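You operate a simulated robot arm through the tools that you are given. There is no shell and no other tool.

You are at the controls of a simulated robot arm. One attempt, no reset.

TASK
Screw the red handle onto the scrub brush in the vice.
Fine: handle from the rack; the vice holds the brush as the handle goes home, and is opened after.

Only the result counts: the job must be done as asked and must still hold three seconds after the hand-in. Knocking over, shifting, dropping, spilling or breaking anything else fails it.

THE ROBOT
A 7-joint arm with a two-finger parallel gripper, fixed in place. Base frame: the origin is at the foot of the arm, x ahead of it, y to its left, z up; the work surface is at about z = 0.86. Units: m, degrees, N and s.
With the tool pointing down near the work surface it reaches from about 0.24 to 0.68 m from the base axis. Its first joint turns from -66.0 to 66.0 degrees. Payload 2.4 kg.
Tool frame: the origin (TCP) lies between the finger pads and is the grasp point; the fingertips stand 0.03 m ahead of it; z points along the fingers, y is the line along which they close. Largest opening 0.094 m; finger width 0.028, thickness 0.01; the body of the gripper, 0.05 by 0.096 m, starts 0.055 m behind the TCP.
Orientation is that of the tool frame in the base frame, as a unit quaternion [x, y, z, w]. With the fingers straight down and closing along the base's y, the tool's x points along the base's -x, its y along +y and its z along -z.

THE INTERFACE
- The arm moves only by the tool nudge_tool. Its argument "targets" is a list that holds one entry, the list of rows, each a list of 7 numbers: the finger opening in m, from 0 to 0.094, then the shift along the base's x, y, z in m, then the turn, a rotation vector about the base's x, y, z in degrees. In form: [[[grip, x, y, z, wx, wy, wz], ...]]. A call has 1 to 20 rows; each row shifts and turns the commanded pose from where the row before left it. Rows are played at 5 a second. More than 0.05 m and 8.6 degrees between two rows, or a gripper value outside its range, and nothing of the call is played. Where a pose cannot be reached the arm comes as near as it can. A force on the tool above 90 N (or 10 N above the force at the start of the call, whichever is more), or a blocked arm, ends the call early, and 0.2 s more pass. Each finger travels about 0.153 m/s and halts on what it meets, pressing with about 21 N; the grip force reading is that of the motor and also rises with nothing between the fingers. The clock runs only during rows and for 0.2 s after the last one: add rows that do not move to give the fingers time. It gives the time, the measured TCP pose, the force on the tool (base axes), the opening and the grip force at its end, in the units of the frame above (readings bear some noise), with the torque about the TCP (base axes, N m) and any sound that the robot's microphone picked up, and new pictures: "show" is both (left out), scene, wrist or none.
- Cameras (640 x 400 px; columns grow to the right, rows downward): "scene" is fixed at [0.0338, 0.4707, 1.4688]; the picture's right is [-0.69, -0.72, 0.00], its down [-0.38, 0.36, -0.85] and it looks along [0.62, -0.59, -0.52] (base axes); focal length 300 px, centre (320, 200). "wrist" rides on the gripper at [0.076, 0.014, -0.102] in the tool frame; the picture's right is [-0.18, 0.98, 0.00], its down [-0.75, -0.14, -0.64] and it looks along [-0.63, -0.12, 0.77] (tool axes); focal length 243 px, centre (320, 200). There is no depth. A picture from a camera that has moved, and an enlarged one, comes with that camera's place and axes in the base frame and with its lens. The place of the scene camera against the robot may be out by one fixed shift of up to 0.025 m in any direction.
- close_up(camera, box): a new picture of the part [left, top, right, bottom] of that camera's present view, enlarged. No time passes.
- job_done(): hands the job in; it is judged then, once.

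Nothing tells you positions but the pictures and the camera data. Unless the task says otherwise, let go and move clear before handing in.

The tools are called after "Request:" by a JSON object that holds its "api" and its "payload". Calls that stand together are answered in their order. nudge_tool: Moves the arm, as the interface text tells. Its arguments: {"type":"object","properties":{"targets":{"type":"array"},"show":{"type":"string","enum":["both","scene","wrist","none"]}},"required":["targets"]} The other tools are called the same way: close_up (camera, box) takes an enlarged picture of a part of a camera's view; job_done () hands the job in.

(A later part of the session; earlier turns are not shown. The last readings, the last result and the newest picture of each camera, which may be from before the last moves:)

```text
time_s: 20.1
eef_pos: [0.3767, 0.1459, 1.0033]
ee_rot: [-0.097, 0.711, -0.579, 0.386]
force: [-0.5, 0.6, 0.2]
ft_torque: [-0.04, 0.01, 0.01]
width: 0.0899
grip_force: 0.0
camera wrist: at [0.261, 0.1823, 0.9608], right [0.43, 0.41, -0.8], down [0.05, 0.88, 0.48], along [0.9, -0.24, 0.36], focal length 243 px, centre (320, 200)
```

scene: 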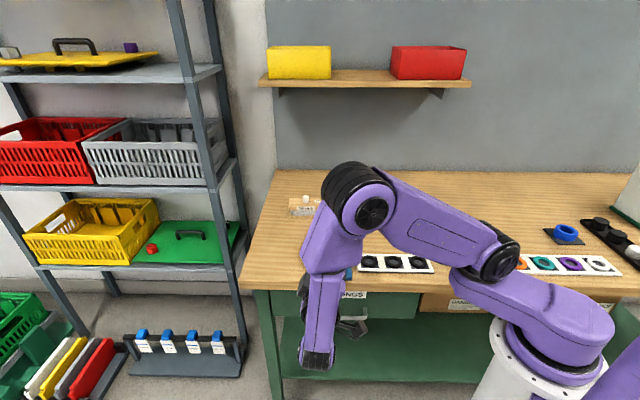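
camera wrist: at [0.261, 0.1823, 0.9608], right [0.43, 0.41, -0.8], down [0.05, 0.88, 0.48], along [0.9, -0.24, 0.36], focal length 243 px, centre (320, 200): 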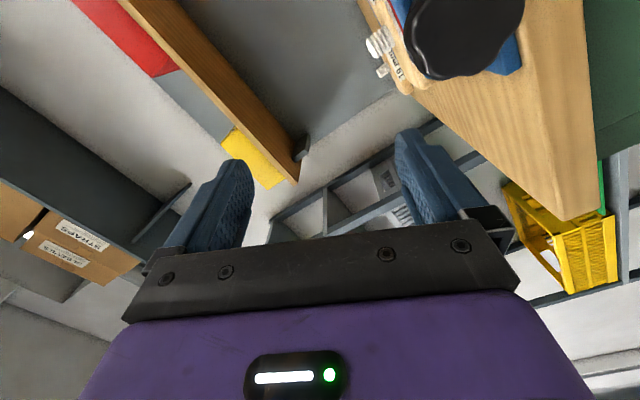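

The roll goes freely. I'll correct the small pointing error and keep rolling counter-clockwise to find the end of the range, which will be the start of the tightening stroke.

Request:
{"api": "nudge_tool", "payload": {"targets": [[[0.09, 0, 0, 0, -1.2, -1.2, 3.55], [0.09, 0, 0, 0, -5.657, 5.657, 0], [0.09, 0, 0, 0, -5.657, 5.657, 0], [0.09, 0, 0, 0, -5.657, 5.657, 0], [0.09, 0, 0, 0, -5.657, 5.657, 0], [0.09, 0, 0, 0, -5.657, 5.657, 0], [0.09, 0, 0, 0, -5.657, 5.657, 0], [0.09, 0, 0, 0, 0, 0, 0]]]}}

```text
time_s: 21.9
eef_pos: [0.3761, 0.1436, 1.0032]
ee_rot: [0.389, -0.59, 0.694, -0.141]
force: [-0.2, 0.8, 0.6]
ft_torque: [0.03, 0.04, 0.02]
width: 0.09
grip_force: 0.2
camera wrist: at [0.2503, 0.1636, 1.0187], right [-0.14, -0.14, -0.98], down [0.08, 0.99, -0.15], along [0.99, -0.1, -0.13], focal length 243 px, centre (320, 200)
```

scene: 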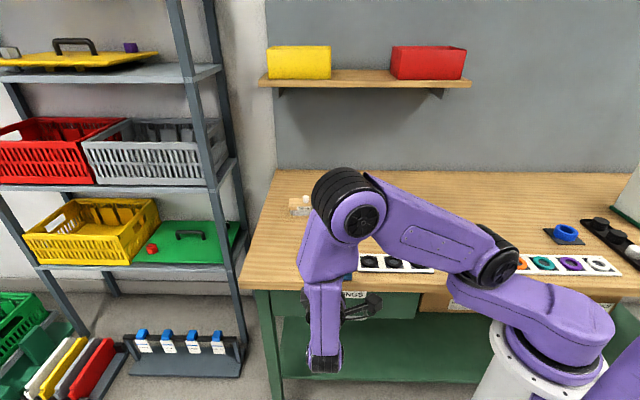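
wrist: 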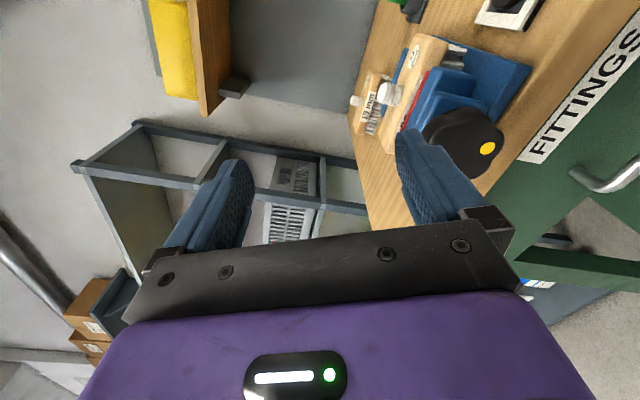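

Still free at about 112° of roll. I'll keep going.

Request:
{"api": "nudge_tool", "payload": {"targets": [[[0.09, 0, 0, 0, -5.657, 5.657, 0], [0.09, 0, 0, 0, -5.657, 5.657, 0], [0.09, 0, 0, 0, -5.657, 5.657, 0], [0.09, 0, 0, 0, -5.657, 5.657, 0], [0.09, 0, 0, 0, -5.657, 5.657, 0], [0.09, 0, 0, 0, -5.657, 5.657, 0], [0.09, 0, 0, 0, -5.657, 5.657, 0], [0.09, 0, 0, 0, -5.657, 5.657, 0], [0.09, 0, 0, 0, 0, 0, 0]]]}}

```text
time_s: 23.9
eef_pos: [0.376, 0.1446, 1.0054]
ee_rot: [0.644, -0.291, 0.663, 0.248]
force: [-0.1, 0.3, 0.2]
ft_torque: [-0.02, -0.01, 0.02]
width: 0.0899
grip_force: 0.1
camera wrist: at [0.2903, 0.2038, 1.0794], right [-0.68, -0.68, -0.25], down [-0.32, 0.59, -0.74], along [0.66, -0.43, -0.62], focal length 243 px, centre (320, 200)
```

scene: 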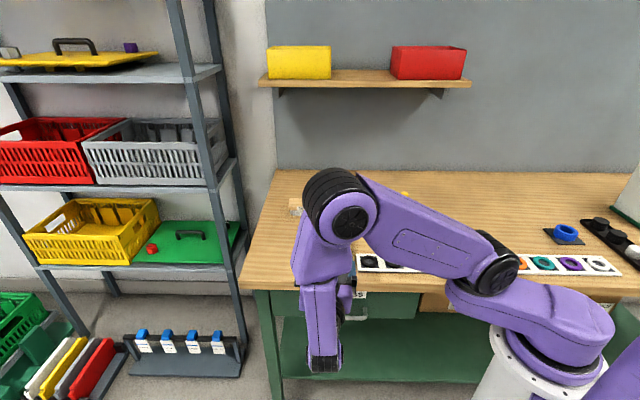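
wrist: 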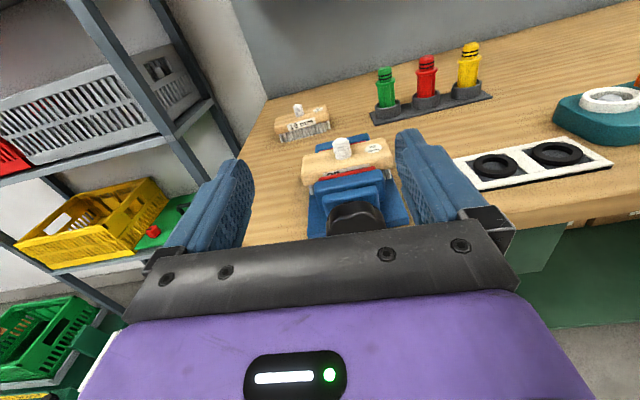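

Roll is at 176° with the camera on top, giving an upright view. I'll check a little further for the limit.

Request:
{"api": "nudge_tool", "payload": {"targets": [[[0.09, 0, 0, 0, -5.657, 5.657, 0], [0.09, 0, 0, 0, -5.657, 5.657, 0], [0.09, 0, 0, 0, -5.657, 5.657, 0], [0.09, 0, 0, 0, -5.657, 5.657, 0], [0.09, 0, 0, 0, -5.657, 5.657, 0], [0.09, 0, 0, 0, -5.657, 5.657, 0], [0.09, 0, 0, 0, -5.657, 5.657, 0], [0.09, 0, 0, 0, -5.657, 5.657, 0], [0.09, 0, 0, 0, 0, 0, 0]]]}}

```text
time_s: 25.9
eef_pos: [0.3765, 0.1463, 1.0045]
ee_rot: [0.701, 0.093, 0.43, 0.562]
force: [0.0, 0.3, 0.0]
ft_torque: [-0.02, 0.0, -0.02]
width: 0.0902
grip_force: 0.0
camera wrist: at [0.3454, 0.259, 1.0547], right [-0.46, -0.46, 0.76], down [-0.87, 0.04, -0.5], along [0.2, -0.89, -0.42], focal length 243 px, centre (320, 200)
```

scene: 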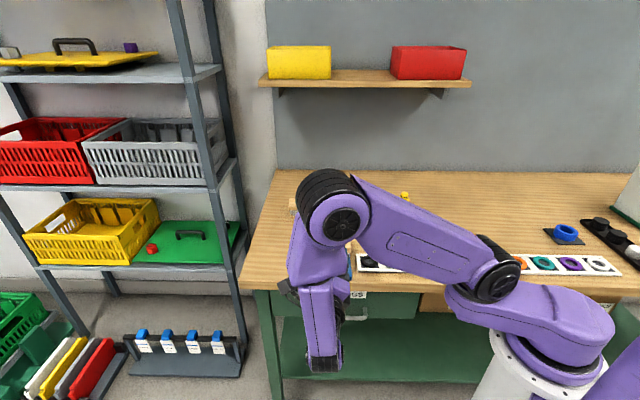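
wrist: 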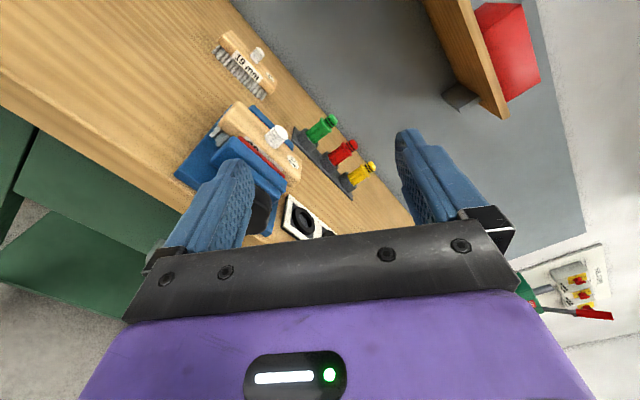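

The wrist rolls freely through at least 240°, which gives long strokes. I'll lower to the knob axis (w 0.360, z 0.899) while still 3 cm clear in front of it, then check alignment.

Request:
{"api": "nudge_tool", "payload": {"targets": [[[0.094, -0.0023, -0.0023, -0.035, 0, 0, 0], [0.094, -0.0023, -0.0023, -0.035, 0, 0, 0], [0.094, -0.0023, -0.0023, -0.0355, 0, 0, 0], [0.094, 0, 0, 0, 0, 0, 0]]]}}

Request:
{"api": "close_up", "payload": {"camera": "wrist", "box": [140, 80, 440, 260]}}

Request:
{"api": "close_up", "payload": {"camera": "scene", "box": [270, 200, 400, 300]}}

```text
time_s: 26.9
eef_pos: [0.3696, 0.1357, 0.8984]
ee_rot: [0.701, 0.091, 0.431, 0.561]
force: [0.3, -0.2, 0.6]
ft_torque: [0.02, -0.01, 0.0]
width: 0.094
grip_force: 0.1
camera wrist: at [0.3387, 0.2495, 0.9502], right [-0.46, -0.46, 0.76], down [-0.86, 0.04, -0.5], along [0.2, -0.89, -0.42], focal length 243 px, centre (320, 200)
```

scene: 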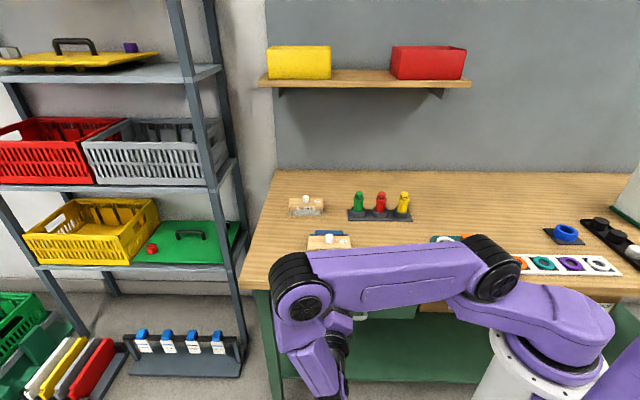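
wrist: 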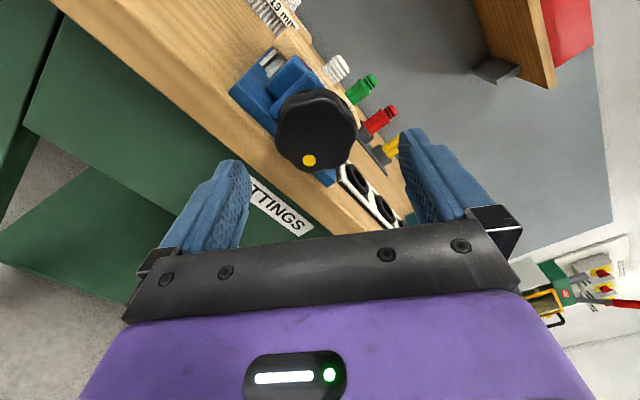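

```text
2.13 times, centred on (290, 170) of wrist
camera zoom: at [0.3387, 0.2495, 0.9502], right [-0.46, -0.46, 0.76], down [-0.86, 0.04, -0.5], along [0.2, -0.89, -0.42], focal length 518 px, centre (384, 264)
```

zoom: 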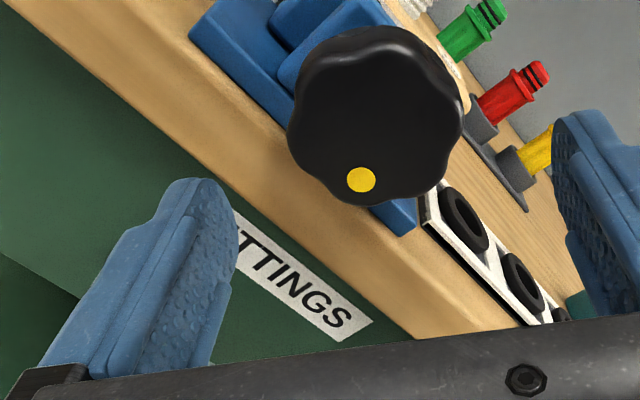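

```text
4.00 times, centred on (335, 250) of scene
camera zoom: at [0.0338, 0.4707, 1.4688], right [-0.69, -0.72, 0.0], down [-0.38, 0.36, -0.85], along [0.62, -0.59, -0.52], focal length 1199 px, centre (260, 0)
```

zoom: 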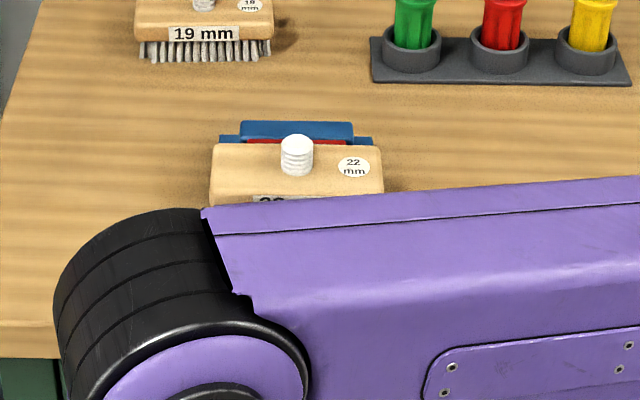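

The knob face is nearly centred between the fingers. I'll correct by about 3 mm, slide in along the axis until the fingertips straddle the knob, then close.

Request:
{"api": "nudge_tool", "payload": {"targets": [[[0.094, 0.0021, 0.0021, 0.001, 0, 0, 0], [0.094, 0.015, -0.015, 0, 0, 0, 0], [0.094, 0.0152, -0.0152, 0, 0, 0, 0], [0.094, 0, 0, 0, 0, 0, 0]]], "show": "wrist"}}

Request:
{"api": "close_up", "payload": {"camera": "wrist", "box": [140, 80, 480, 280]}}

```text
time_s: 27.9
eef_pos: [0.4048, 0.1114, 0.9018]
ee_rot: [0.701, 0.095, 0.431, 0.56]
force: [0.3, -0.7, 0.2]
ft_torque: [0.0, 0.02, 0.04]
width: 0.0939
grip_force: 0.0
camera wrist: at [0.3731, 0.2247, 0.9519], right [-0.46, -0.46, 0.76], down [-0.87, 0.04, -0.5], along [0.2, -0.89, -0.42], focal length 243 px, centre (320, 200)
```

wrist: 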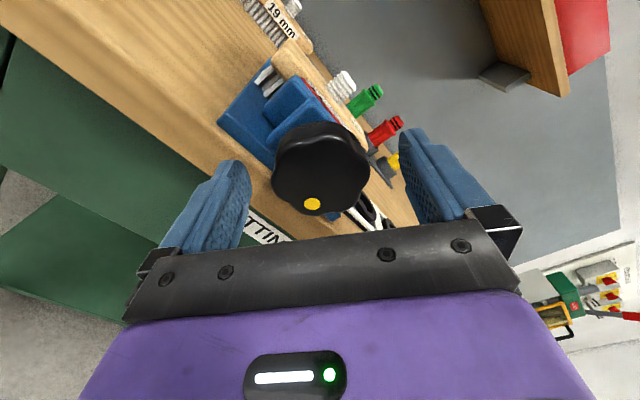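

```text
1.88 times, centred on (310, 180) of wrist
camera zoom: at [0.3731, 0.2247, 0.9519], right [-0.46, -0.46, 0.76], down [-0.87, 0.04, -0.5], along [0.2, -0.89, -0.42], focal length 457 px, centre (339, 238)
```

zoom: 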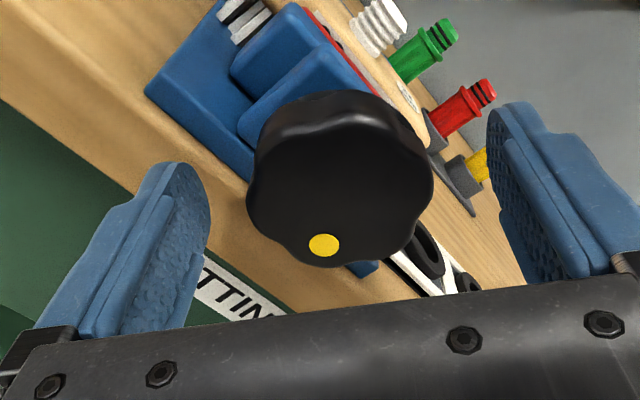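

The knob sits centred between the pads. I'll trim a couple of millimetres and close.

Request:
{"api": "nudge_tool", "payload": {"targets": [[[0.094, -0.002, -0.002, -0.001, 0, 0, 0], [0.04, 0, 0, 0, 0, 0, 0], [0.04, 0, 0, 0, 0, 0, 0], [0.04, 0, 0, 0, 0, 0, 0]]], "show": "wrist"}}

```text
time_s: 28.9
eef_pos: [0.4018, 0.1084, 0.8982]
ee_rot: [0.701, 0.092, 0.431, 0.56]
force: [11.0, 1.2, -18.0]
ft_torque: [0.32, 0.34, 0.34]
width: 0.0562
grip_force: 45.4
camera wrist: at [0.371, 0.223, 0.9498], right [-0.46, -0.46, 0.76], down [-0.87, 0.04, -0.5], along [0.2, -0.88, -0.42], focal length 243 px, centre (320, 200)
```

wrist: 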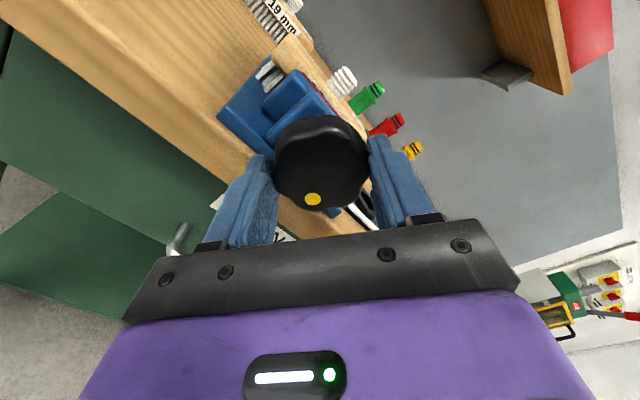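

Gripped at 56 mm and centred close to the estimated axis. I'll relieve the small side load and turn clockwise 80° to watch the forces.

Request:
{"api": "nudge_tool", "payload": {"targets": [[[0.04, 0.0007, 0.0007, -0.0017, 0, 0, 0], [0.04, 0, 0, 0, 5.657, -5.657, 0], [0.04, 0, 0, 0, 5.657, -5.657, 0], [0.04, 0, 0, 0, 5.657, -5.657, 0], [0.04, 0, 0, 0, 5.657, -5.657, 0], [0.04, 0, 0, 0, 5.657, -5.657, 0], [0.04, 0, 0, 0, 5.657, -5.657, 0], [0.04, 0, 0, 0, 5.657, -5.657, 0], [0.04, 0, 0, 0, 0, 0, 0]]]}}

Request:
{"api": "close_up", "payload": {"camera": "wrist", "box": [200, 80, 440, 240]}}

```text
time_s: 30.9
eef_pos: [0.4014, 0.1087, 0.8995]
ee_rot: [0.659, -0.249, 0.647, 0.293]
force: [22.8, -7.0, 19.5]
ft_torque: [-0.51, -0.52, -0.21]
width: 0.0564
grip_force: 44.7
camera wrist: at [0.3212, 0.175, 0.975], right [-0.7, -0.7, -0.12], down [-0.39, 0.51, -0.77], along [0.6, -0.49, -0.63], focal length 243 px, centre (320, 200)
```

scene: 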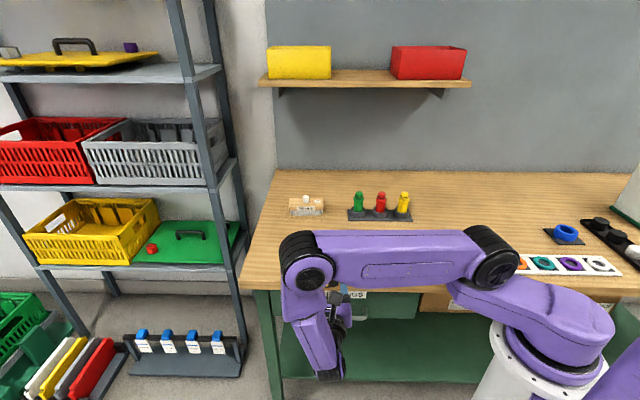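
wrist: 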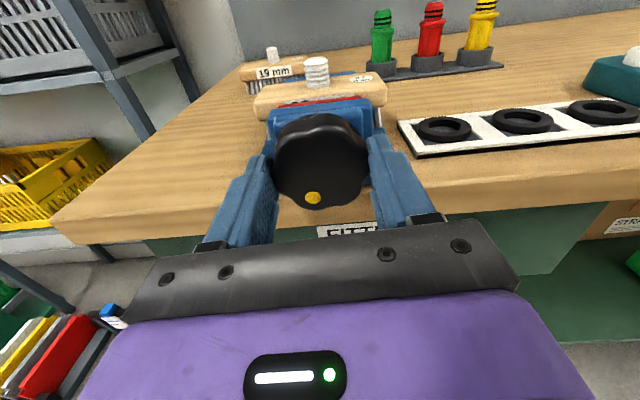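

```text
2.50 times, centred on (320, 160) of wrist
camera zoom: at [0.3212, 0.175, 0.975], right [-0.7, -0.7, -0.12], down [-0.39, 0.51, -0.77], along [0.6, -0.49, -0.63], focal length 606 px, centre (320, 300)
```

zoom: 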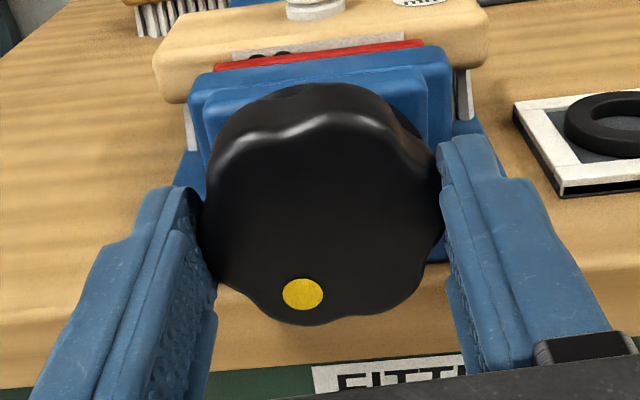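

The knob rotates rigidly with the fingers. The load suggests the screw is drawing the knob inwards, so I'll follow it slightly and continue clockwise.

Request:
{"api": "nudge_tool", "payload": {"targets": [[[0.04, 0.0021, -0.0007, 0.002, 5.657, -5.657, 0], [0.04, 0.0001, -0.0001, 0, 5.657, -5.657, 0], [0.04, 0.0001, -0.0001, 0, 5.657, -5.657, 0], [0.04, 0.0001, -0.0001, 0, 5.657, -5.657, 0], [0.04, 0.0001, -0.0001, 0, 5.657, -5.657, 0], [0.04, 0.0001, -0.0001, 0, 5.657, -5.657, 0], [0.04, 0.0001, -0.0001, 0, 5.657, -5.657, 0], [0.04, 0.0001, -0.0001, 0, 5.657, -5.657, 0], [0.04, 0.0001, -0.0001, 0, 5.657, -5.657, 0], [0.04, 0.0001, -0.0001, 0, 5.657, -5.657, 0], [0.04, 0, 0, 0, 0, 0, 0]]]}}

Request:
{"api": "close_up", "payload": {"camera": "wrist", "box": [200, 80, 440, 240]}}

```text
time_s: 33.3
eef_pos: [0.4017, 0.1056, 0.899]
ee_rot: [0.347, -0.618, 0.679, -0.19]
force: [-37.9, 13.6, -23.2]
ft_torque: [0.13, 0.16, -0.32]
width: 0.0564
grip_force: 44.9
camera wrist: at [0.2749, 0.1245, 0.903], right [-0.04, -0.03, -1.0], down [0.09, 1.0, -0.04], along [1.0, -0.09, -0.04], focal length 243 px, centre (320, 200)
```

scene: 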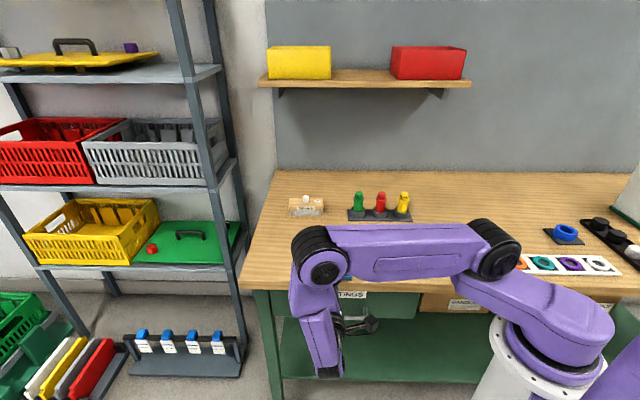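
wrist: 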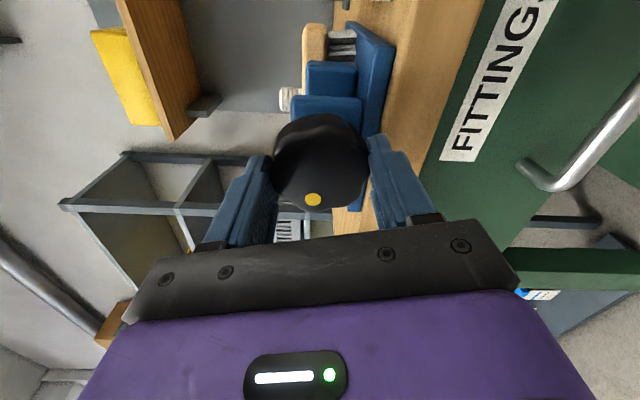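

```text
2.50 times, centred on (320, 160) of wrist
camera zoom: at [0.2749, 0.1245, 0.903], right [-0.04, -0.03, -1.0], down [0.09, 1.0, -0.04], along [1.0, -0.09, -0.04], focal length 606 px, centre (320, 300)
```

zoom: 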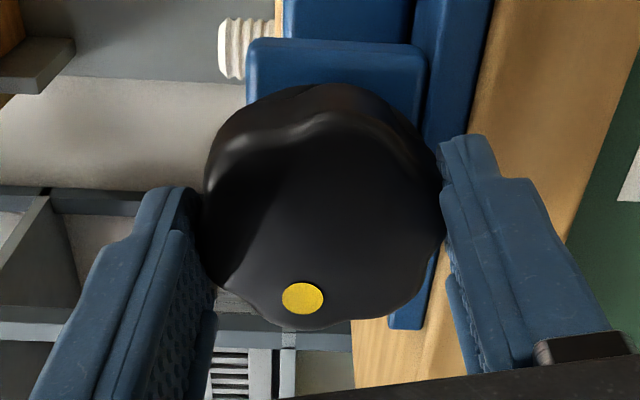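

Another 80° done without slipping. The push-in trim was too much, so I'll undo it and continue the stroke.

Request:
{"api": "nudge_tool", "payload": {"targets": [[[0.04, -0.0021, 0.0007, -0.0015, 5.657, -5.657, 0], [0.04, 0, 0, 0, 5.657, -5.657, 0], [0.04, 0, 0, 0, 5.657, -5.657, 0], [0.04, 0, 0, 0, 5.657, -5.657, 0], [0.04, 0, 0, 0, 5.657, -5.657, 0], [0.04, 0, 0, 0, 5.657, -5.657, 0], [0.04, 0, 0, 0, 5.657, -5.657, 0], [0.04, 0, 0, 0, 5.657, -5.657, 0], [0.04, 0, 0, 0, 5.657, -5.657, 0], [0.04, 0, 0, 0, 0, 0, 0]]]}}

Request:
{"api": "close_up", "payload": {"camera": "wrist", "box": [200, 60, 440, 220]}}

```text
time_s: 35.5
eef_pos: [0.4025, 0.1075, 0.8972]
ee_rot: [0.081, 0.702, -0.439, 0.555]
force: [33.1, -15.1, 12.1]
ft_torque: [0.12, 0.15, 0.2]
width: 0.0563
grip_force: 45.1
camera wrist: at [0.3102, 0.1597, 0.825], right [0.66, 0.66, -0.36], down [-0.26, 0.65, 0.71], along [0.7, -0.38, 0.6], focal length 243 px, centre (320, 200)
```

scene: 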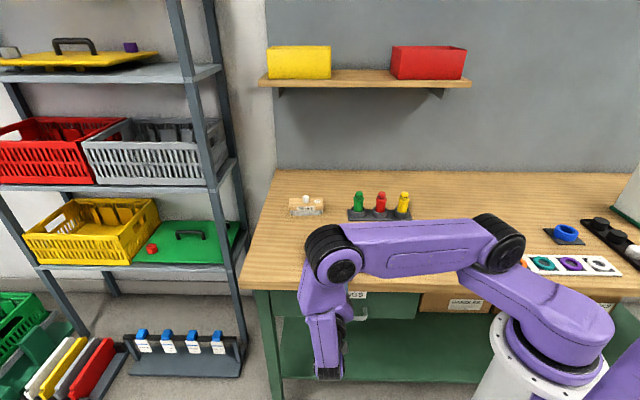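
wrist: 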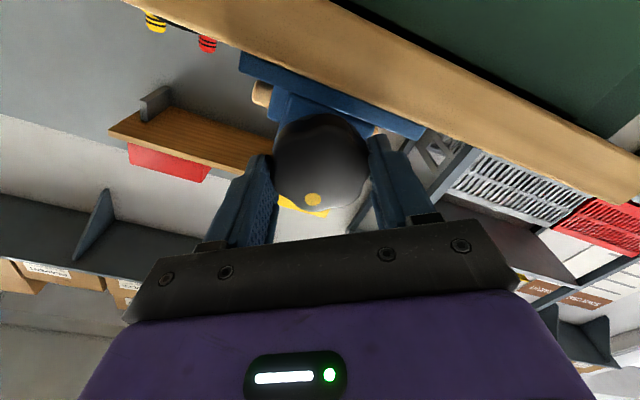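

```text
2.50 times, centred on (320, 140) of wrist
camera zoom: at [0.3102, 0.1597, 0.825], right [0.66, 0.66, -0.36], down [-0.26, 0.65, 0.71], along [0.7, -0.38, 0.6], focal length 606 px, centre (320, 350)
```

zoom: 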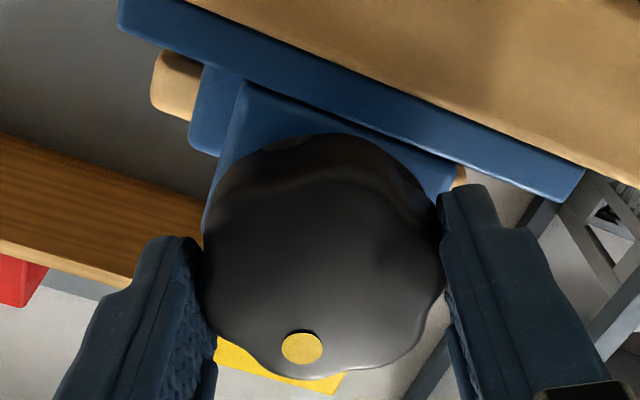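

About 246° of tightening so far, with the screw pulling inward as expected. I'll follow slightly and finish this stroke to roll 0.

Request:
{"api": "nudge_tool", "payload": {"targets": [[[0.04, 0.001, -0.001, 0, 5.657, -5.657, 0], [0.04, 0.0001, -0.0001, 0, 5.657, -5.657, 0], [0.04, 0.0001, -0.0001, 0, 5.657, -5.657, 0], [0.04, 0.0001, -0.0001, 0, 5.657, -5.657, 0], [0.04, 0, 0, 0, 0, 0, 0]]], "show": "none"}}

```text
time_s: 36.7
eef_pos: [0.4012, 0.1082, 0.8976]
ee_rot: [0.271, 0.653, -0.268, 0.654]
force: [3.4, 4.6, 12.1]
ft_torque: [-0.6, -0.61, -0.32]
width: 0.0565
grip_force: 45.1
```

Stroke ended at roll 0 with about 278° total. I'll open, back straight out, and see whether the wrist can roll further this way, to know the full range.

Request:
{"api": "nudge_tool", "payload": {"targets": [[[0.094, 0, 0, 0, 0, 0, 0], [0.094, 0, 0, 0, 0, 0, 0], [0.094, -0.016, 0.016, 0, 0, 0, 0], [0.094, -0.016, 0.016, 0, 0, 0, 0], [0.094, 0, 0, 0, 5.657, -5.657, 0], [0.094, 0, 0, 0, 5.657, -5.657, 0], [0.094, 0, 0, 0, 5.657, -5.657, 0], [0.094, 0, 0, 0, 5.657, -5.657, 0], [0.094, 0, 0, 0, 5.657, -5.657, 0], [0.094, 0, 0, 0, 5.657, -5.657, 0], [0.094, 0, 0, 0, 0, 0, 0]]]}}

Request:
{"api": "close_up", "payload": {"camera": "wrist", "box": [160, 0, 480, 200]}}

```text
time_s: 39.1
eef_pos: [0.4074, 0.2046, 0.8874]
ee_rot: [0.497, 0.503, -0.006, 0.707]
force: [-0.5, 0.1, -0.4]
ft_torque: [-0.01, 0.0, 0.01]
width: 0.0943
grip_force: 0.1
out of reach, approached as far as the arm can: row 7, 8, 9, 10
camera wrist: at [0.3796, 0.3214, 0.842], right [0.41, 0.41, 0.82], down [-0.9, 0.01, 0.44], along [0.17, -0.91, 0.37], focal length 243 px, centre (320, 200)
```

scene: 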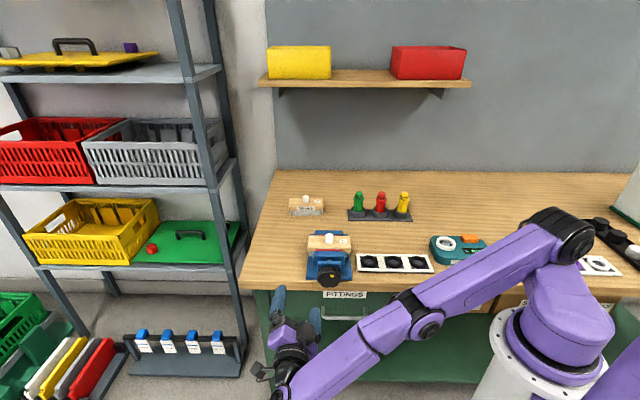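
wrist: 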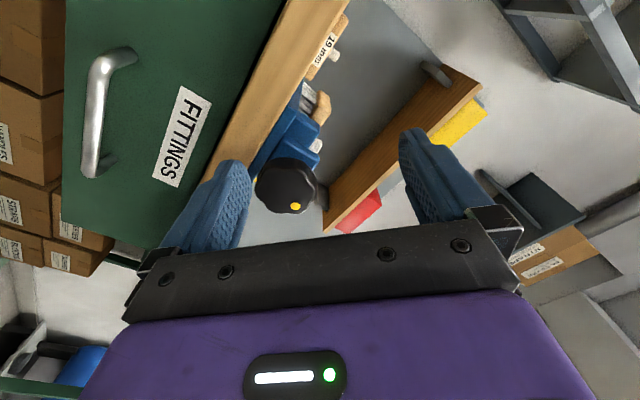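

```text
2.00 times, centred on (320, 100) of wrist
camera zoom: at [0.3796, 0.3214, 0.842], right [0.41, 0.41, 0.82], down [-0.9, 0.01, 0.44], along [0.17, -0.91, 0.37], focal length 485 px, centre (320, 400)
```

zoom: 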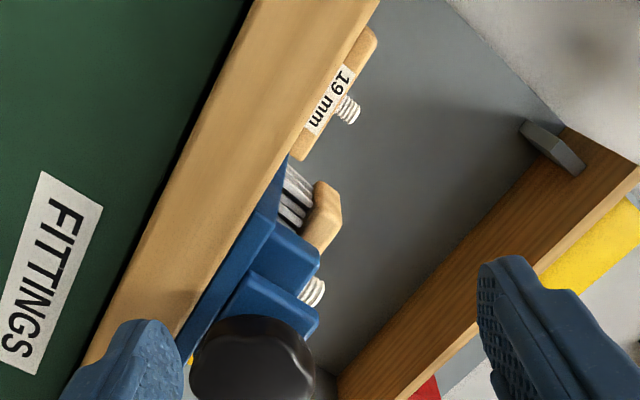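

The arm flipped to another elbow posture while rolling past its limit, but it stayed clear of everything, and the vice is now fully visible. Let me check jaw progress.

Request:
{"api": "close_up", "payload": {"camera": "scene", "box": [300, 220, 380, 300]}}

Request:
{"api": "close_up", "payload": {"camera": "scene", "box": [300, 225, 360, 265]}}

Request:
{"api": "close_up", "payload": {"camera": "scene", "box": [220, 200, 640, 400]}}

```text
5.00 times, centred on (340, 260) of scene
camera zoom: at [0.0338, 0.4707, 1.4688], right [-0.69, -0.72, 0.0], down [-0.38, 0.36, -0.85], along [0.62, -0.59, -0.52], focal length 1499 px, centre (220, -100)
```

zoom: 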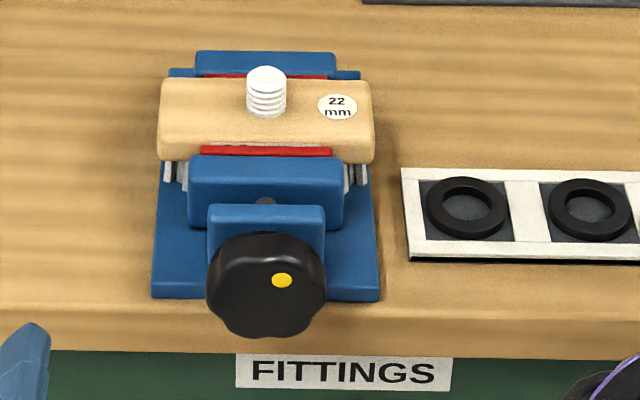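

```text
10.00 times, centred on (330, 245) of scene
camera zoom: at [0.0338, 0.4707, 1.4688], right [-0.69, -0.72, 0.0], down [-0.38, 0.36, -0.85], along [0.62, -0.59, -0.52], focal length 2998 px, centre (220, -250)
```

zoom: 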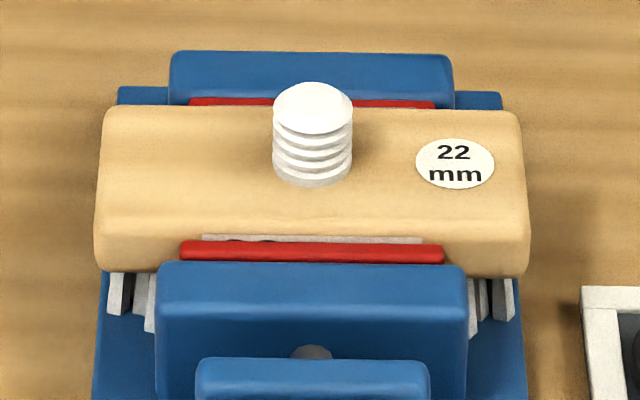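

```text
1.52 times, centred on (430, 300) of scene
camera zoom: at [0.0338, 0.4707, 1.4688], right [-0.69, -0.72, 0.0], down [-0.38, 0.36, -0.85], along [0.62, -0.59, -0.52], focal length 457 px, centre (152, 48)
```

zoom: 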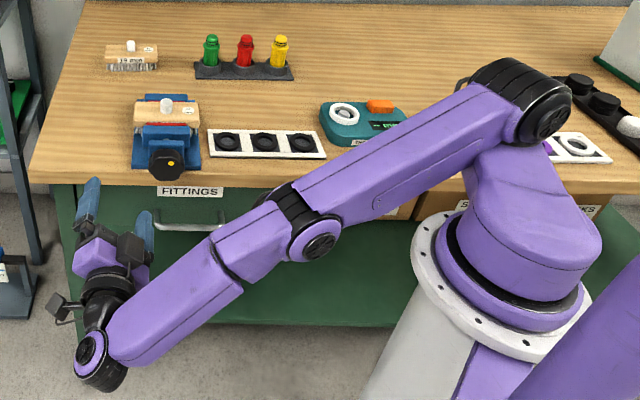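

The jaw has advanced about 8 mm and has begun pushing the brush toward the fixed jaw, so only a little more tightening is needed. I'll realign in front of the knob in this posture with small moves.

Request:
{"api": "nudge_tool", "payload": {"targets": [[[0.094, -0.017, -0.017, 0.004, 0, 0, 0], [0.094, -0.017, -0.017, 0.004, 0, 0, 0], [0.094, -0.017, -0.017, 0.003, 0, 0, 0], [0.094, 0, 0, 0, 0, 0, 0]]]}}

```text
time_s: 40.1
eef_pos: [0.4071, 0.2041, 0.8863]
ee_rot: [0.497, 0.503, -0.006, 0.707]
force: [1.0, 1.0, 0.0]
ft_torque: [-0.04, 0.0, 0.03]
width: 0.094
grip_force: 0.0
out of reach, approached as far as the arm can: row 1, 2, 3
camera wrist: at [0.3796, 0.3214, 0.8421], right [0.41, 0.41, 0.82], down [-0.9, 0.01, 0.44], along [0.17, -0.91, 0.37], focal length 243 px, centre (320, 200)
```

scene: 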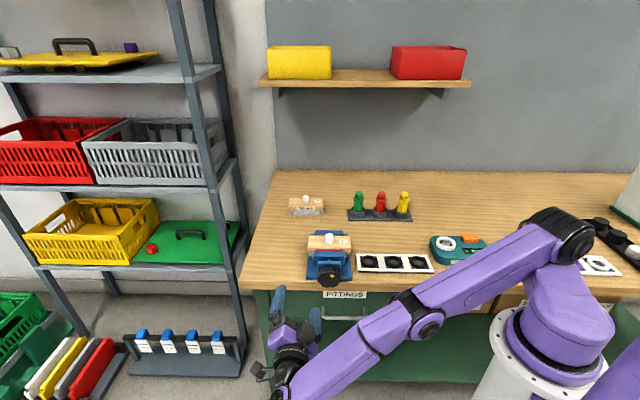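
wrist: 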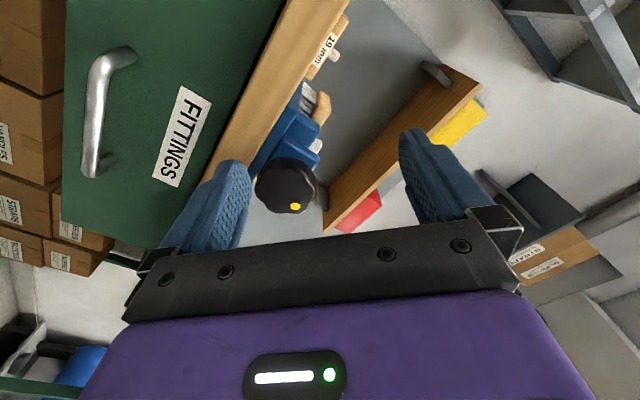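

That direction is out of reach at this roll angle. I'll roll back the other way first, then realign.

Request:
{"api": "nudge_tool", "payload": {"targets": [[[0.094, 0, 0, 0.005, -5.657, 5.657, 0], [0.094, 0, 0, 0.005, -5.657, 5.657, 0], [0.094, 0, 0, 0, -5.657, 5.657, 0], [0.094, 0, 0, 0, -5.657, 5.657, 0], [0.094, 0, 0, 0, -5.657, 5.657, 0], [0.094, 0, 0, 0, -5.657, 5.657, 0], [0.094, 0, 0, 0, 0, 0, 0]]]}}

```text
time_s: 41.7
eef_pos: [0.4075, 0.2051, 0.8967]
ee_rot: [0.248, 0.662, -0.294, 0.643]
force: [0.3, 0.9, -0.6]
ft_torque: [0.02, -0.04, -0.01]
width: 0.0939
grip_force: 0.0
camera wrist: at [0.3415, 0.2842, 0.8193], right [0.7, 0.7, 0.12], down [-0.52, 0.39, 0.76], along [0.49, -0.59, 0.64], focal length 243 px, centre (320, 200)
```

scene: 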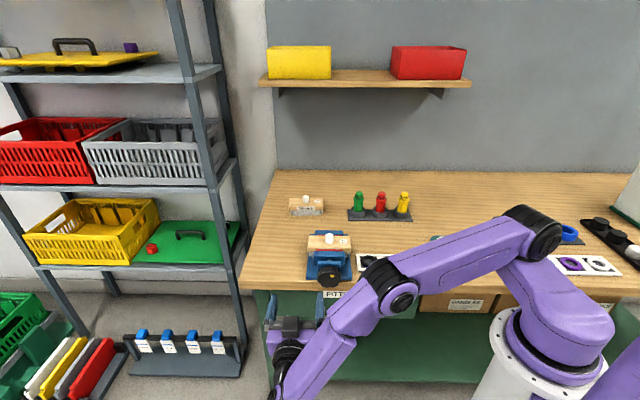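
wrist: 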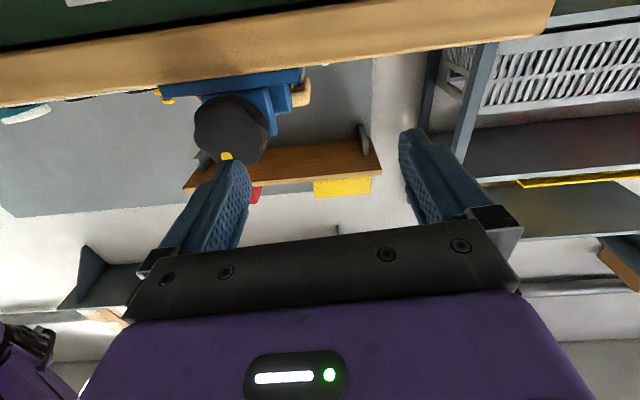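

Now at roll +4°. I'll slide sideways into line with the knob axis and roll on to about +52° for the next stroke.

Request:
{"api": "nudge_tool", "payload": {"targets": [[[0.094, -0.0172, -0.0172, 0, -5.657, 5.657, 0], [0.094, -0.0172, -0.0172, 0, -5.657, 5.657, 0], [0.094, -0.0172, -0.0172, 0.001, -5.657, 5.657, 0], [0.094, 0, 0, 0, -5.657, 5.657, 0], [0.094, 0, 0, 0, -5.657, 5.657, 0], [0.094, 0, 0, 0, -5.657, 5.657, 0], [0.094, 0, 0, 0, 0, 0, 0]]]}}

```text
time_s: 43.3
eef_pos: [0.356, 0.1544, 0.8971]
ee_rot: [-0.043, 0.705, -0.53, 0.469]
force: [0.0, 0.1, 0.4]
ft_torque: [0.01, -0.02, 0.02]
width: 0.0939
grip_force: 0.1
camera wrist: at [0.2472, 0.1899, 0.8391], right [0.53, 0.53, -0.66], down [-0.1, 0.81, 0.57], along [0.84, -0.24, 0.48], focal length 243 px, centre (320, 200)
```

scene: 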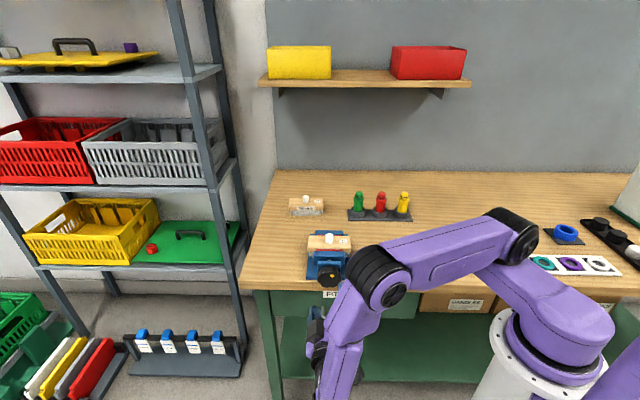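
wrist: 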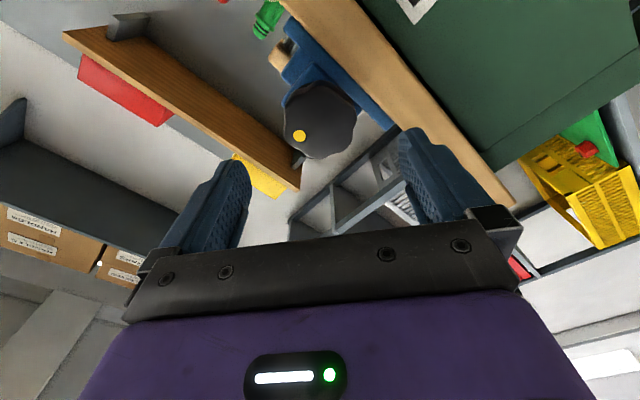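

Aligned again in the good posture. I'll roll up to about 180° so the next stroke has plenty of range and the camera looks down on the jaws.

Request:
{"api": "nudge_tool", "payload": {"targets": [[[0.094, 0, 0, 0, -5.657, 5.657, 0], [0.094, 0, 0, 0, -5.657, 5.657, 0], [0.094, 0, 0, 0, -5.657, 5.657, 0], [0.094, 0, 0, 0, -5.657, 5.657, 0], [0.094, 0, 0, 0, -5.657, 5.657, 0], [0.094, 0, 0, 0, -5.657, 5.657, 0], [0.094, 0, 0, 0, -5.657, 5.657, 0], [0.094, 0, 0, 0, -5.657, 5.657, 0], [0.094, 0, 0, 0, -5.657, 5.657, 0], [0.094, 0, 0, 0, -5.657, 5.657, 0], [0.094, 0, 0, 0, -5.657, 5.657, 0], [0.094, 0, 0, 0, -5.657, 5.657, 0], [0.094, 0, 0, 0, -5.657, 5.657, 0], [0.094, 0, 0, 0, -5.657, 5.657, 0], [0.094, 0, 0, 0, -5.657, 5.657, 0], [0.094, 0, 0, 0, -5.657, 5.657, 0], [0.094, 0, 0, 0, 0, 0, 0]]], "show": "wrist"}}

Request:
{"api": "close_up", "payload": {"camera": "wrist", "box": [200, 60, 440, 220]}}

```text
time_s: 46.9
eef_pos: [0.3531, 0.1545, 0.8975]
ee_rot: [0.654, -0.27, 0.653, 0.271]
force: [-0.9, 0.3, -0.2]
ft_torque: [-0.03, 0.04, -0.01]
width: 0.0938
grip_force: 0.1
camera wrist: at [0.2726, 0.216, 0.974], right [-0.69, -0.7, -0.18], down [-0.36, 0.55, -0.75], along [0.63, -0.46, -0.63], focal length 243 px, centre (320, 200)
```

wrist: 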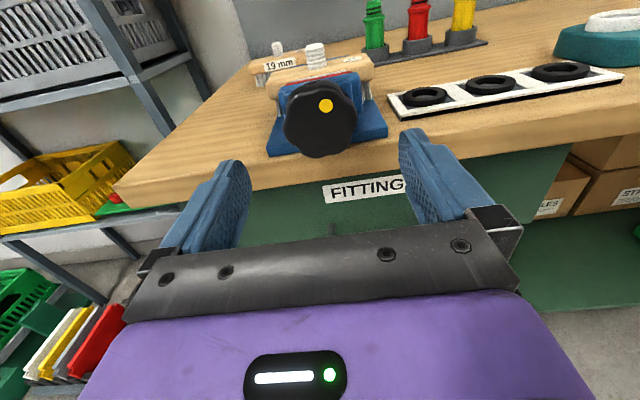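

```text
2.50 times, centred on (320, 140) of wrist
camera zoom: at [0.2726, 0.216, 0.974], right [-0.69, -0.7, -0.18], down [-0.36, 0.55, -0.75], along [0.63, -0.46, -0.63], focal length 606 px, centre (320, 350)
```

zoom: 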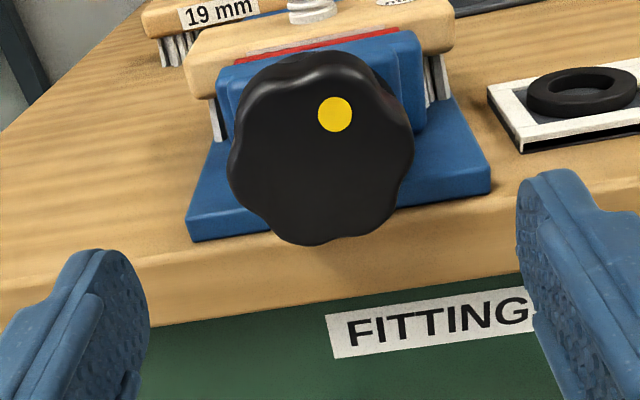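

Knob centred within 1 mm. I'll slide in along the axis, close, and continue tightening.

Request:
{"api": "nudge_tool", "payload": {"targets": [[[0.094, 0.0155, -0.0165, 0.001, 0, 0, 0], [0.094, 0.016, -0.016, 0, 0, 0, 0], [0.094, 0.0155, -0.0155, 0, 0, 0, 0], [0.094, 0, 0, 0, 0, 0, 0], [0.04, 0, 0, 0, 0, 0, 0], [0.04, 0, 0, 0, 0, 0, 0], [0.04, 0, 0, 0, 0, 0, 0]]], "show": "wrist"}}

```text
time_s: 48.5
eef_pos: [0.4049, 0.1055, 0.8972]
ee_rot: [0.654, -0.269, 0.654, 0.269]
force: [13.2, -1.8, 1.3]
ft_torque: [-0.18, -0.13, 0.35]
width: 0.0563
grip_force: 44.7
camera wrist: at [0.3213, 0.1672, 0.9736], right [-0.69, -0.7, -0.19], down [-0.36, 0.55, -0.75], along [0.63, -0.46, -0.63], focal length 243 px, centre (320, 200)
```

wrist: 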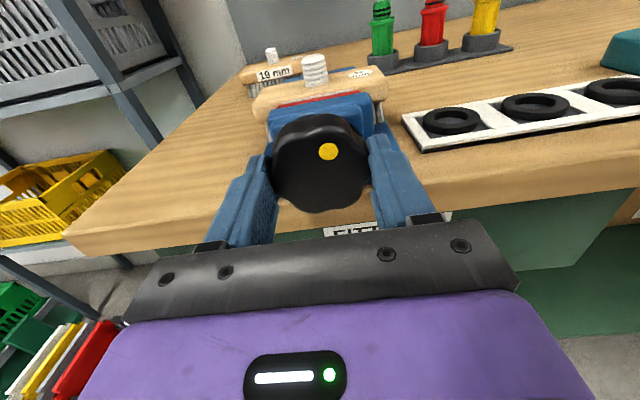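

Gripped cleanly. Turning clockwise 48° and watching torque.

Request:
{"api": "nudge_tool", "payload": {"targets": [[[0.03, 0, 0, 0, 5.657, -5.657, 0], [0.03, 0, 0, 0, 5.657, -5.657, 0], [0.03, 0, 0, 0, 5.657, -5.657, 0], [0.03, 0, 0, 0, 5.657, -5.657, 0], [0.03, 0, 0, 0, 5.657, -5.657, 0], [0.03, 0, 0, 0, 5.657, -5.657, 0], [0.03, 0, 0, 0, 0, 0, 0]]], "show": "wrist"}}

Request:
{"api": "close_up", "payload": {"camera": "wrist", "box": [200, 40, 440, 220]}}

```text
time_s: 50.1
eef_pos: [0.4035, 0.1052, 0.8977]
ee_rot: [0.488, -0.513, 0.706, -0.02]
force: [33.9, -12.6, -11.7]
ft_torque: [0.13, 0.34, 0.44]
width: 0.0562
grip_force: 45.1
camera wrist: at [0.2845, 0.1307, 0.9382], right [-0.37, -0.37, -0.85], down [0.01, 0.92, -0.4], along [0.93, -0.15, -0.34], focal length 243 px, centre (320, 200)
```

wrist: 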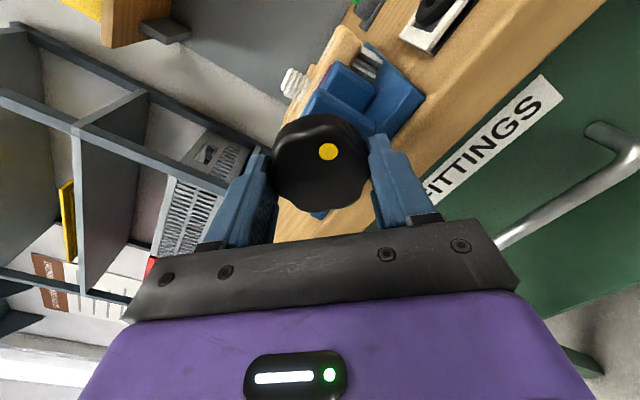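

```text
2.22 times, centred on (320, 130) of wrist
camera zoom: at [0.2845, 0.1307, 0.9382], right [-0.37, -0.37, -0.85], down [0.01, 0.92, -0.4], along [0.93, -0.15, -0.34], focal length 539 px, centre (320, 356)
```

zoom: 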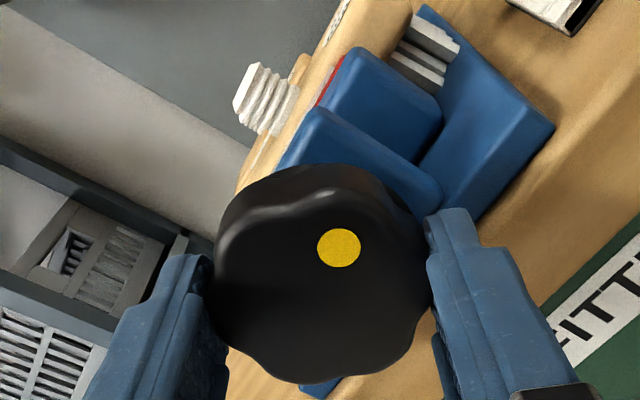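

Still turning easily with the knob, so not tight yet. I'll continue clockwise.

Request:
{"api": "nudge_tool", "payload": {"targets": [[[0.03, 0.001, -0.001, 0, 5.657, -5.657, 0], [0.03, 0, 0, 0, 5.657, -5.657, 0], [0.03, 0, 0, 0, 5.657, -5.657, 0], [0.03, 0, 0, 0, 5.657, -5.657, 0], [0.03, 0, 0, 0, 5.657, -5.657, 0], [0.03, 0, 0, 0, 5.657, -5.657, 0], [0.03, 0, 0, 0, 0, 0, 0]]], "show": "both"}}

Request:
{"api": "close_up", "payload": {"camera": "wrist", "box": [200, 40, 440, 220]}}

Request:
{"api": "close_up", "payload": {"camera": "scene", "box": [300, 225, 360, 265]}}

```text
time_s: 51.7
eef_pos: [0.4039, 0.1054, 0.8982]
ee_rot: [-0.236, 0.667, -0.637, 0.307]
force: [21.7, -5.7, -16.6]
ft_torque: [-0.56, -0.13, 0.93]
width: 0.0564
grip_force: 44.8
camera wrist: at [0.2787, 0.1252, 0.8757], right [0.2, 0.21, -0.96], down [0.06, 0.97, 0.22], along [0.98, -0.1, 0.18], focal length 243 px, centre (320, 200)
```

scene: 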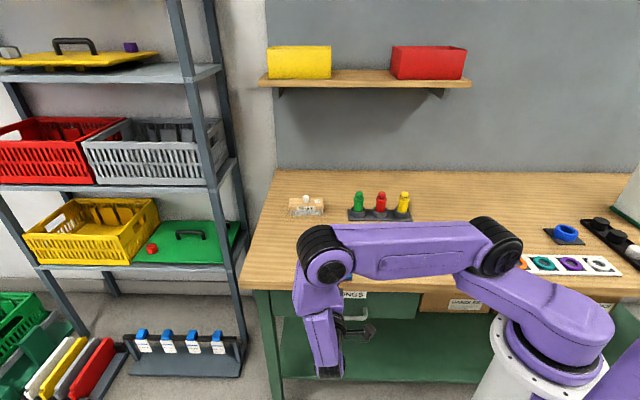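
wrist: 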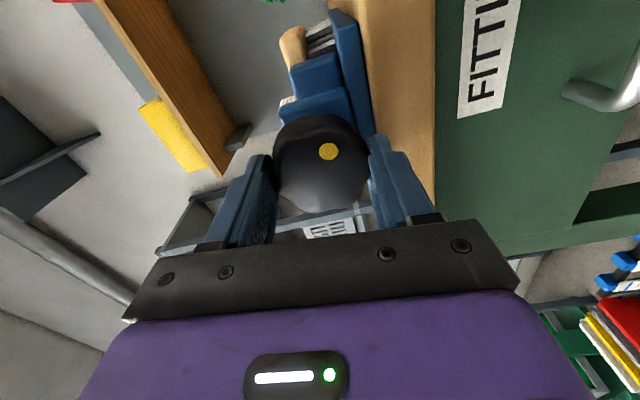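

```text
2.22 times, centred on (320, 130) of wrist
camera zoom: at [0.2787, 0.1252, 0.8757], right [0.2, 0.21, -0.96], down [0.06, 0.97, 0.22], along [0.98, -0.1, 0.18], focal length 539 px, centre (320, 356)
```

zoom: 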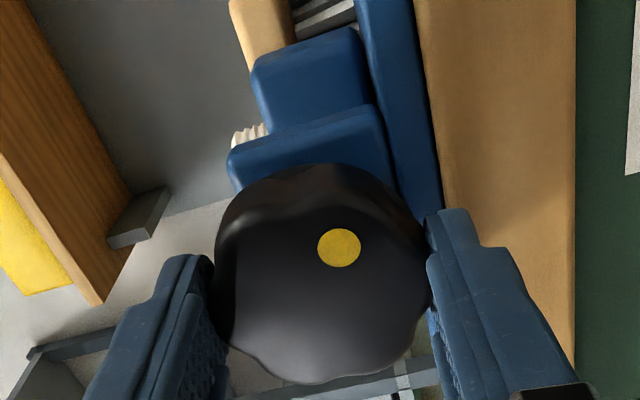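

```text
10.00 times, centred on (330, 245) of scene
camera zoom: at [0.0346, 0.4707, 1.4688], right [-0.69, -0.72, 0.0], down [-0.38, 0.36, -0.85], along [0.62, -0.59, -0.52], focal length 2998 px, centre (220, -250)
```

zoom: 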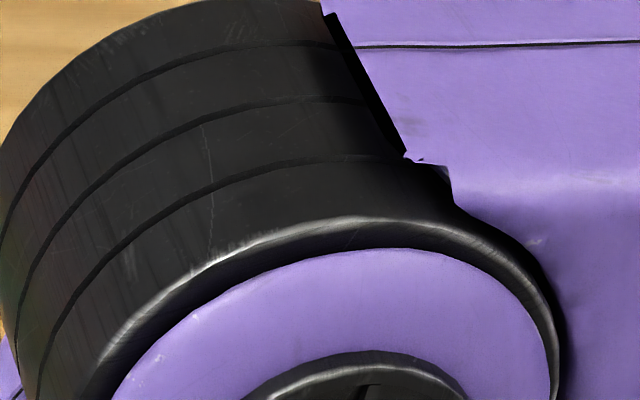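

Resisting torque is rising a little (about 0.3 N·m). I'll continue in shorter increments until it's firmly clamped.

Request:
{"api": "nudge_tool", "payload": {"targets": [[[0.02, 0, 0, 0, 5.657, -5.657, 0], [0.02, 0, 0, 0, 5.657, -5.657, 0], [0.02, 0, 0, 0, 5.657, -5.657, 0], [0.02, 0, 0, 0, 0, 0, 0]]], "show": "wrist"}}

```text
time_s: 52.7
eef_pos: [0.4046, 0.105, 0.8981]
ee_rot: [-0.092, 0.701, -0.56, 0.432]
force: [12.6, -1.7, -15.2]
ft_torque: [-0.36, 0.21, 1.31]
width: 0.0566
grip_force: 44.9
camera wrist: at [0.2895, 0.1363, 0.8474], right [0.46, 0.46, -0.76], down [-0.05, 0.86, 0.5], along [0.89, -0.2, 0.42], focal length 243 px, centre (320, 200)
```

wrist: 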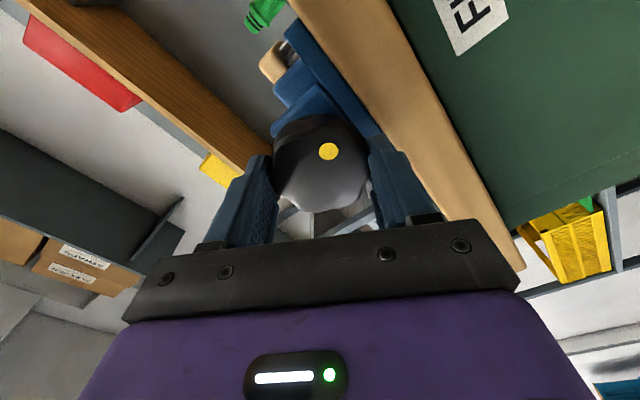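

Torque about the axis is now about 0.4 N·m, with no slip. Continuing.

Request:
{"api": "nudge_tool", "payload": {"targets": [[[0.02, 0, 0, 0, 5.657, -5.657, 0], [0.02, 0, 0, 0, 5.657, -5.657, 0], [0.02, 0, 0, 0, 5.657, -5.657, 0], [0.02, 0, 0, 0, 0, 0, 0]]], "show": "wrist"}}

```text
time_s: 53.7
eef_pos: [0.4026, 0.1056, 0.899]
ee_rot: [0.056, 0.705, -0.458, 0.539]
force: [10.2, 8.7, -20.2]
ft_torque: [-0.91, -0.25, 0.17]
width: 0.0566
grip_force: 44.4
camera wrist: at [0.3077, 0.1546, 0.8279], right [0.64, 0.64, -0.42], down [-0.23, 0.68, 0.69], along [0.74, -0.35, 0.58], focal length 243 px, centre (320, 200)
```

wrist: 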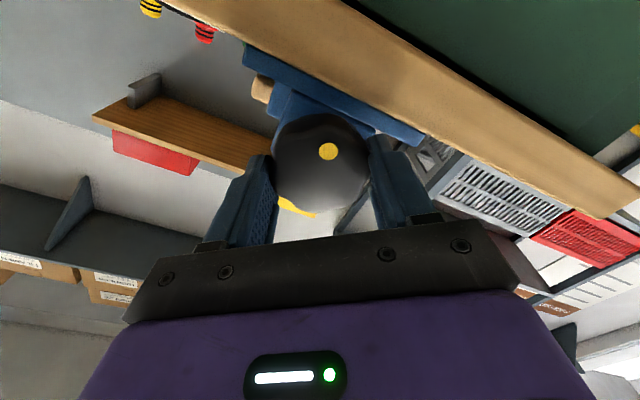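

Request:
{"api": "nudge_tool", "payload": {"targets": [[[0.02, 0, 0, 0, 5.657, -5.657, 0], [0.02, 0, 0, 0, 5.657, -5.657, 0], [0.02, 0, 0, 0, 5.657, -5.657, 0], [0.02, 0, 0, 0, 0, 0, 0]]], "show": "wrist"}}

```text
time_s: 54.7
eef_pos: [0.4033, 0.1055, 0.8975]
ee_rot: [0.201, 0.679, -0.335, 0.622]
force: [-12.5, 13.6, -20.1]
ft_torque: [-0.52, 0.27, 0.44]
width: 0.0561
grip_force: 45.5
camera wrist: at [0.33, 0.1771, 0.8209], right [0.71, 0.71, -0.02], down [-0.44, 0.46, 0.77], along [0.55, -0.53, 0.64], focal length 243 px, centre (320, 200)
```

wrist: 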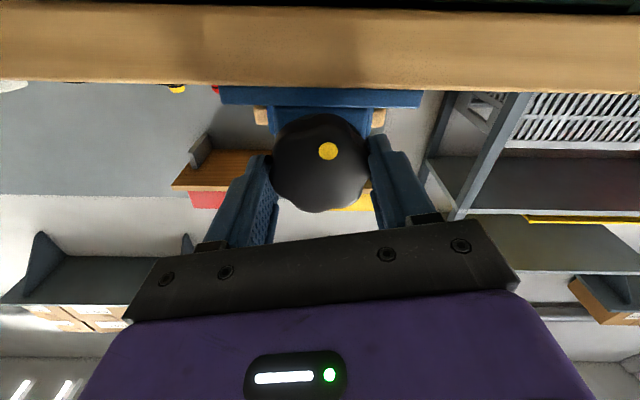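

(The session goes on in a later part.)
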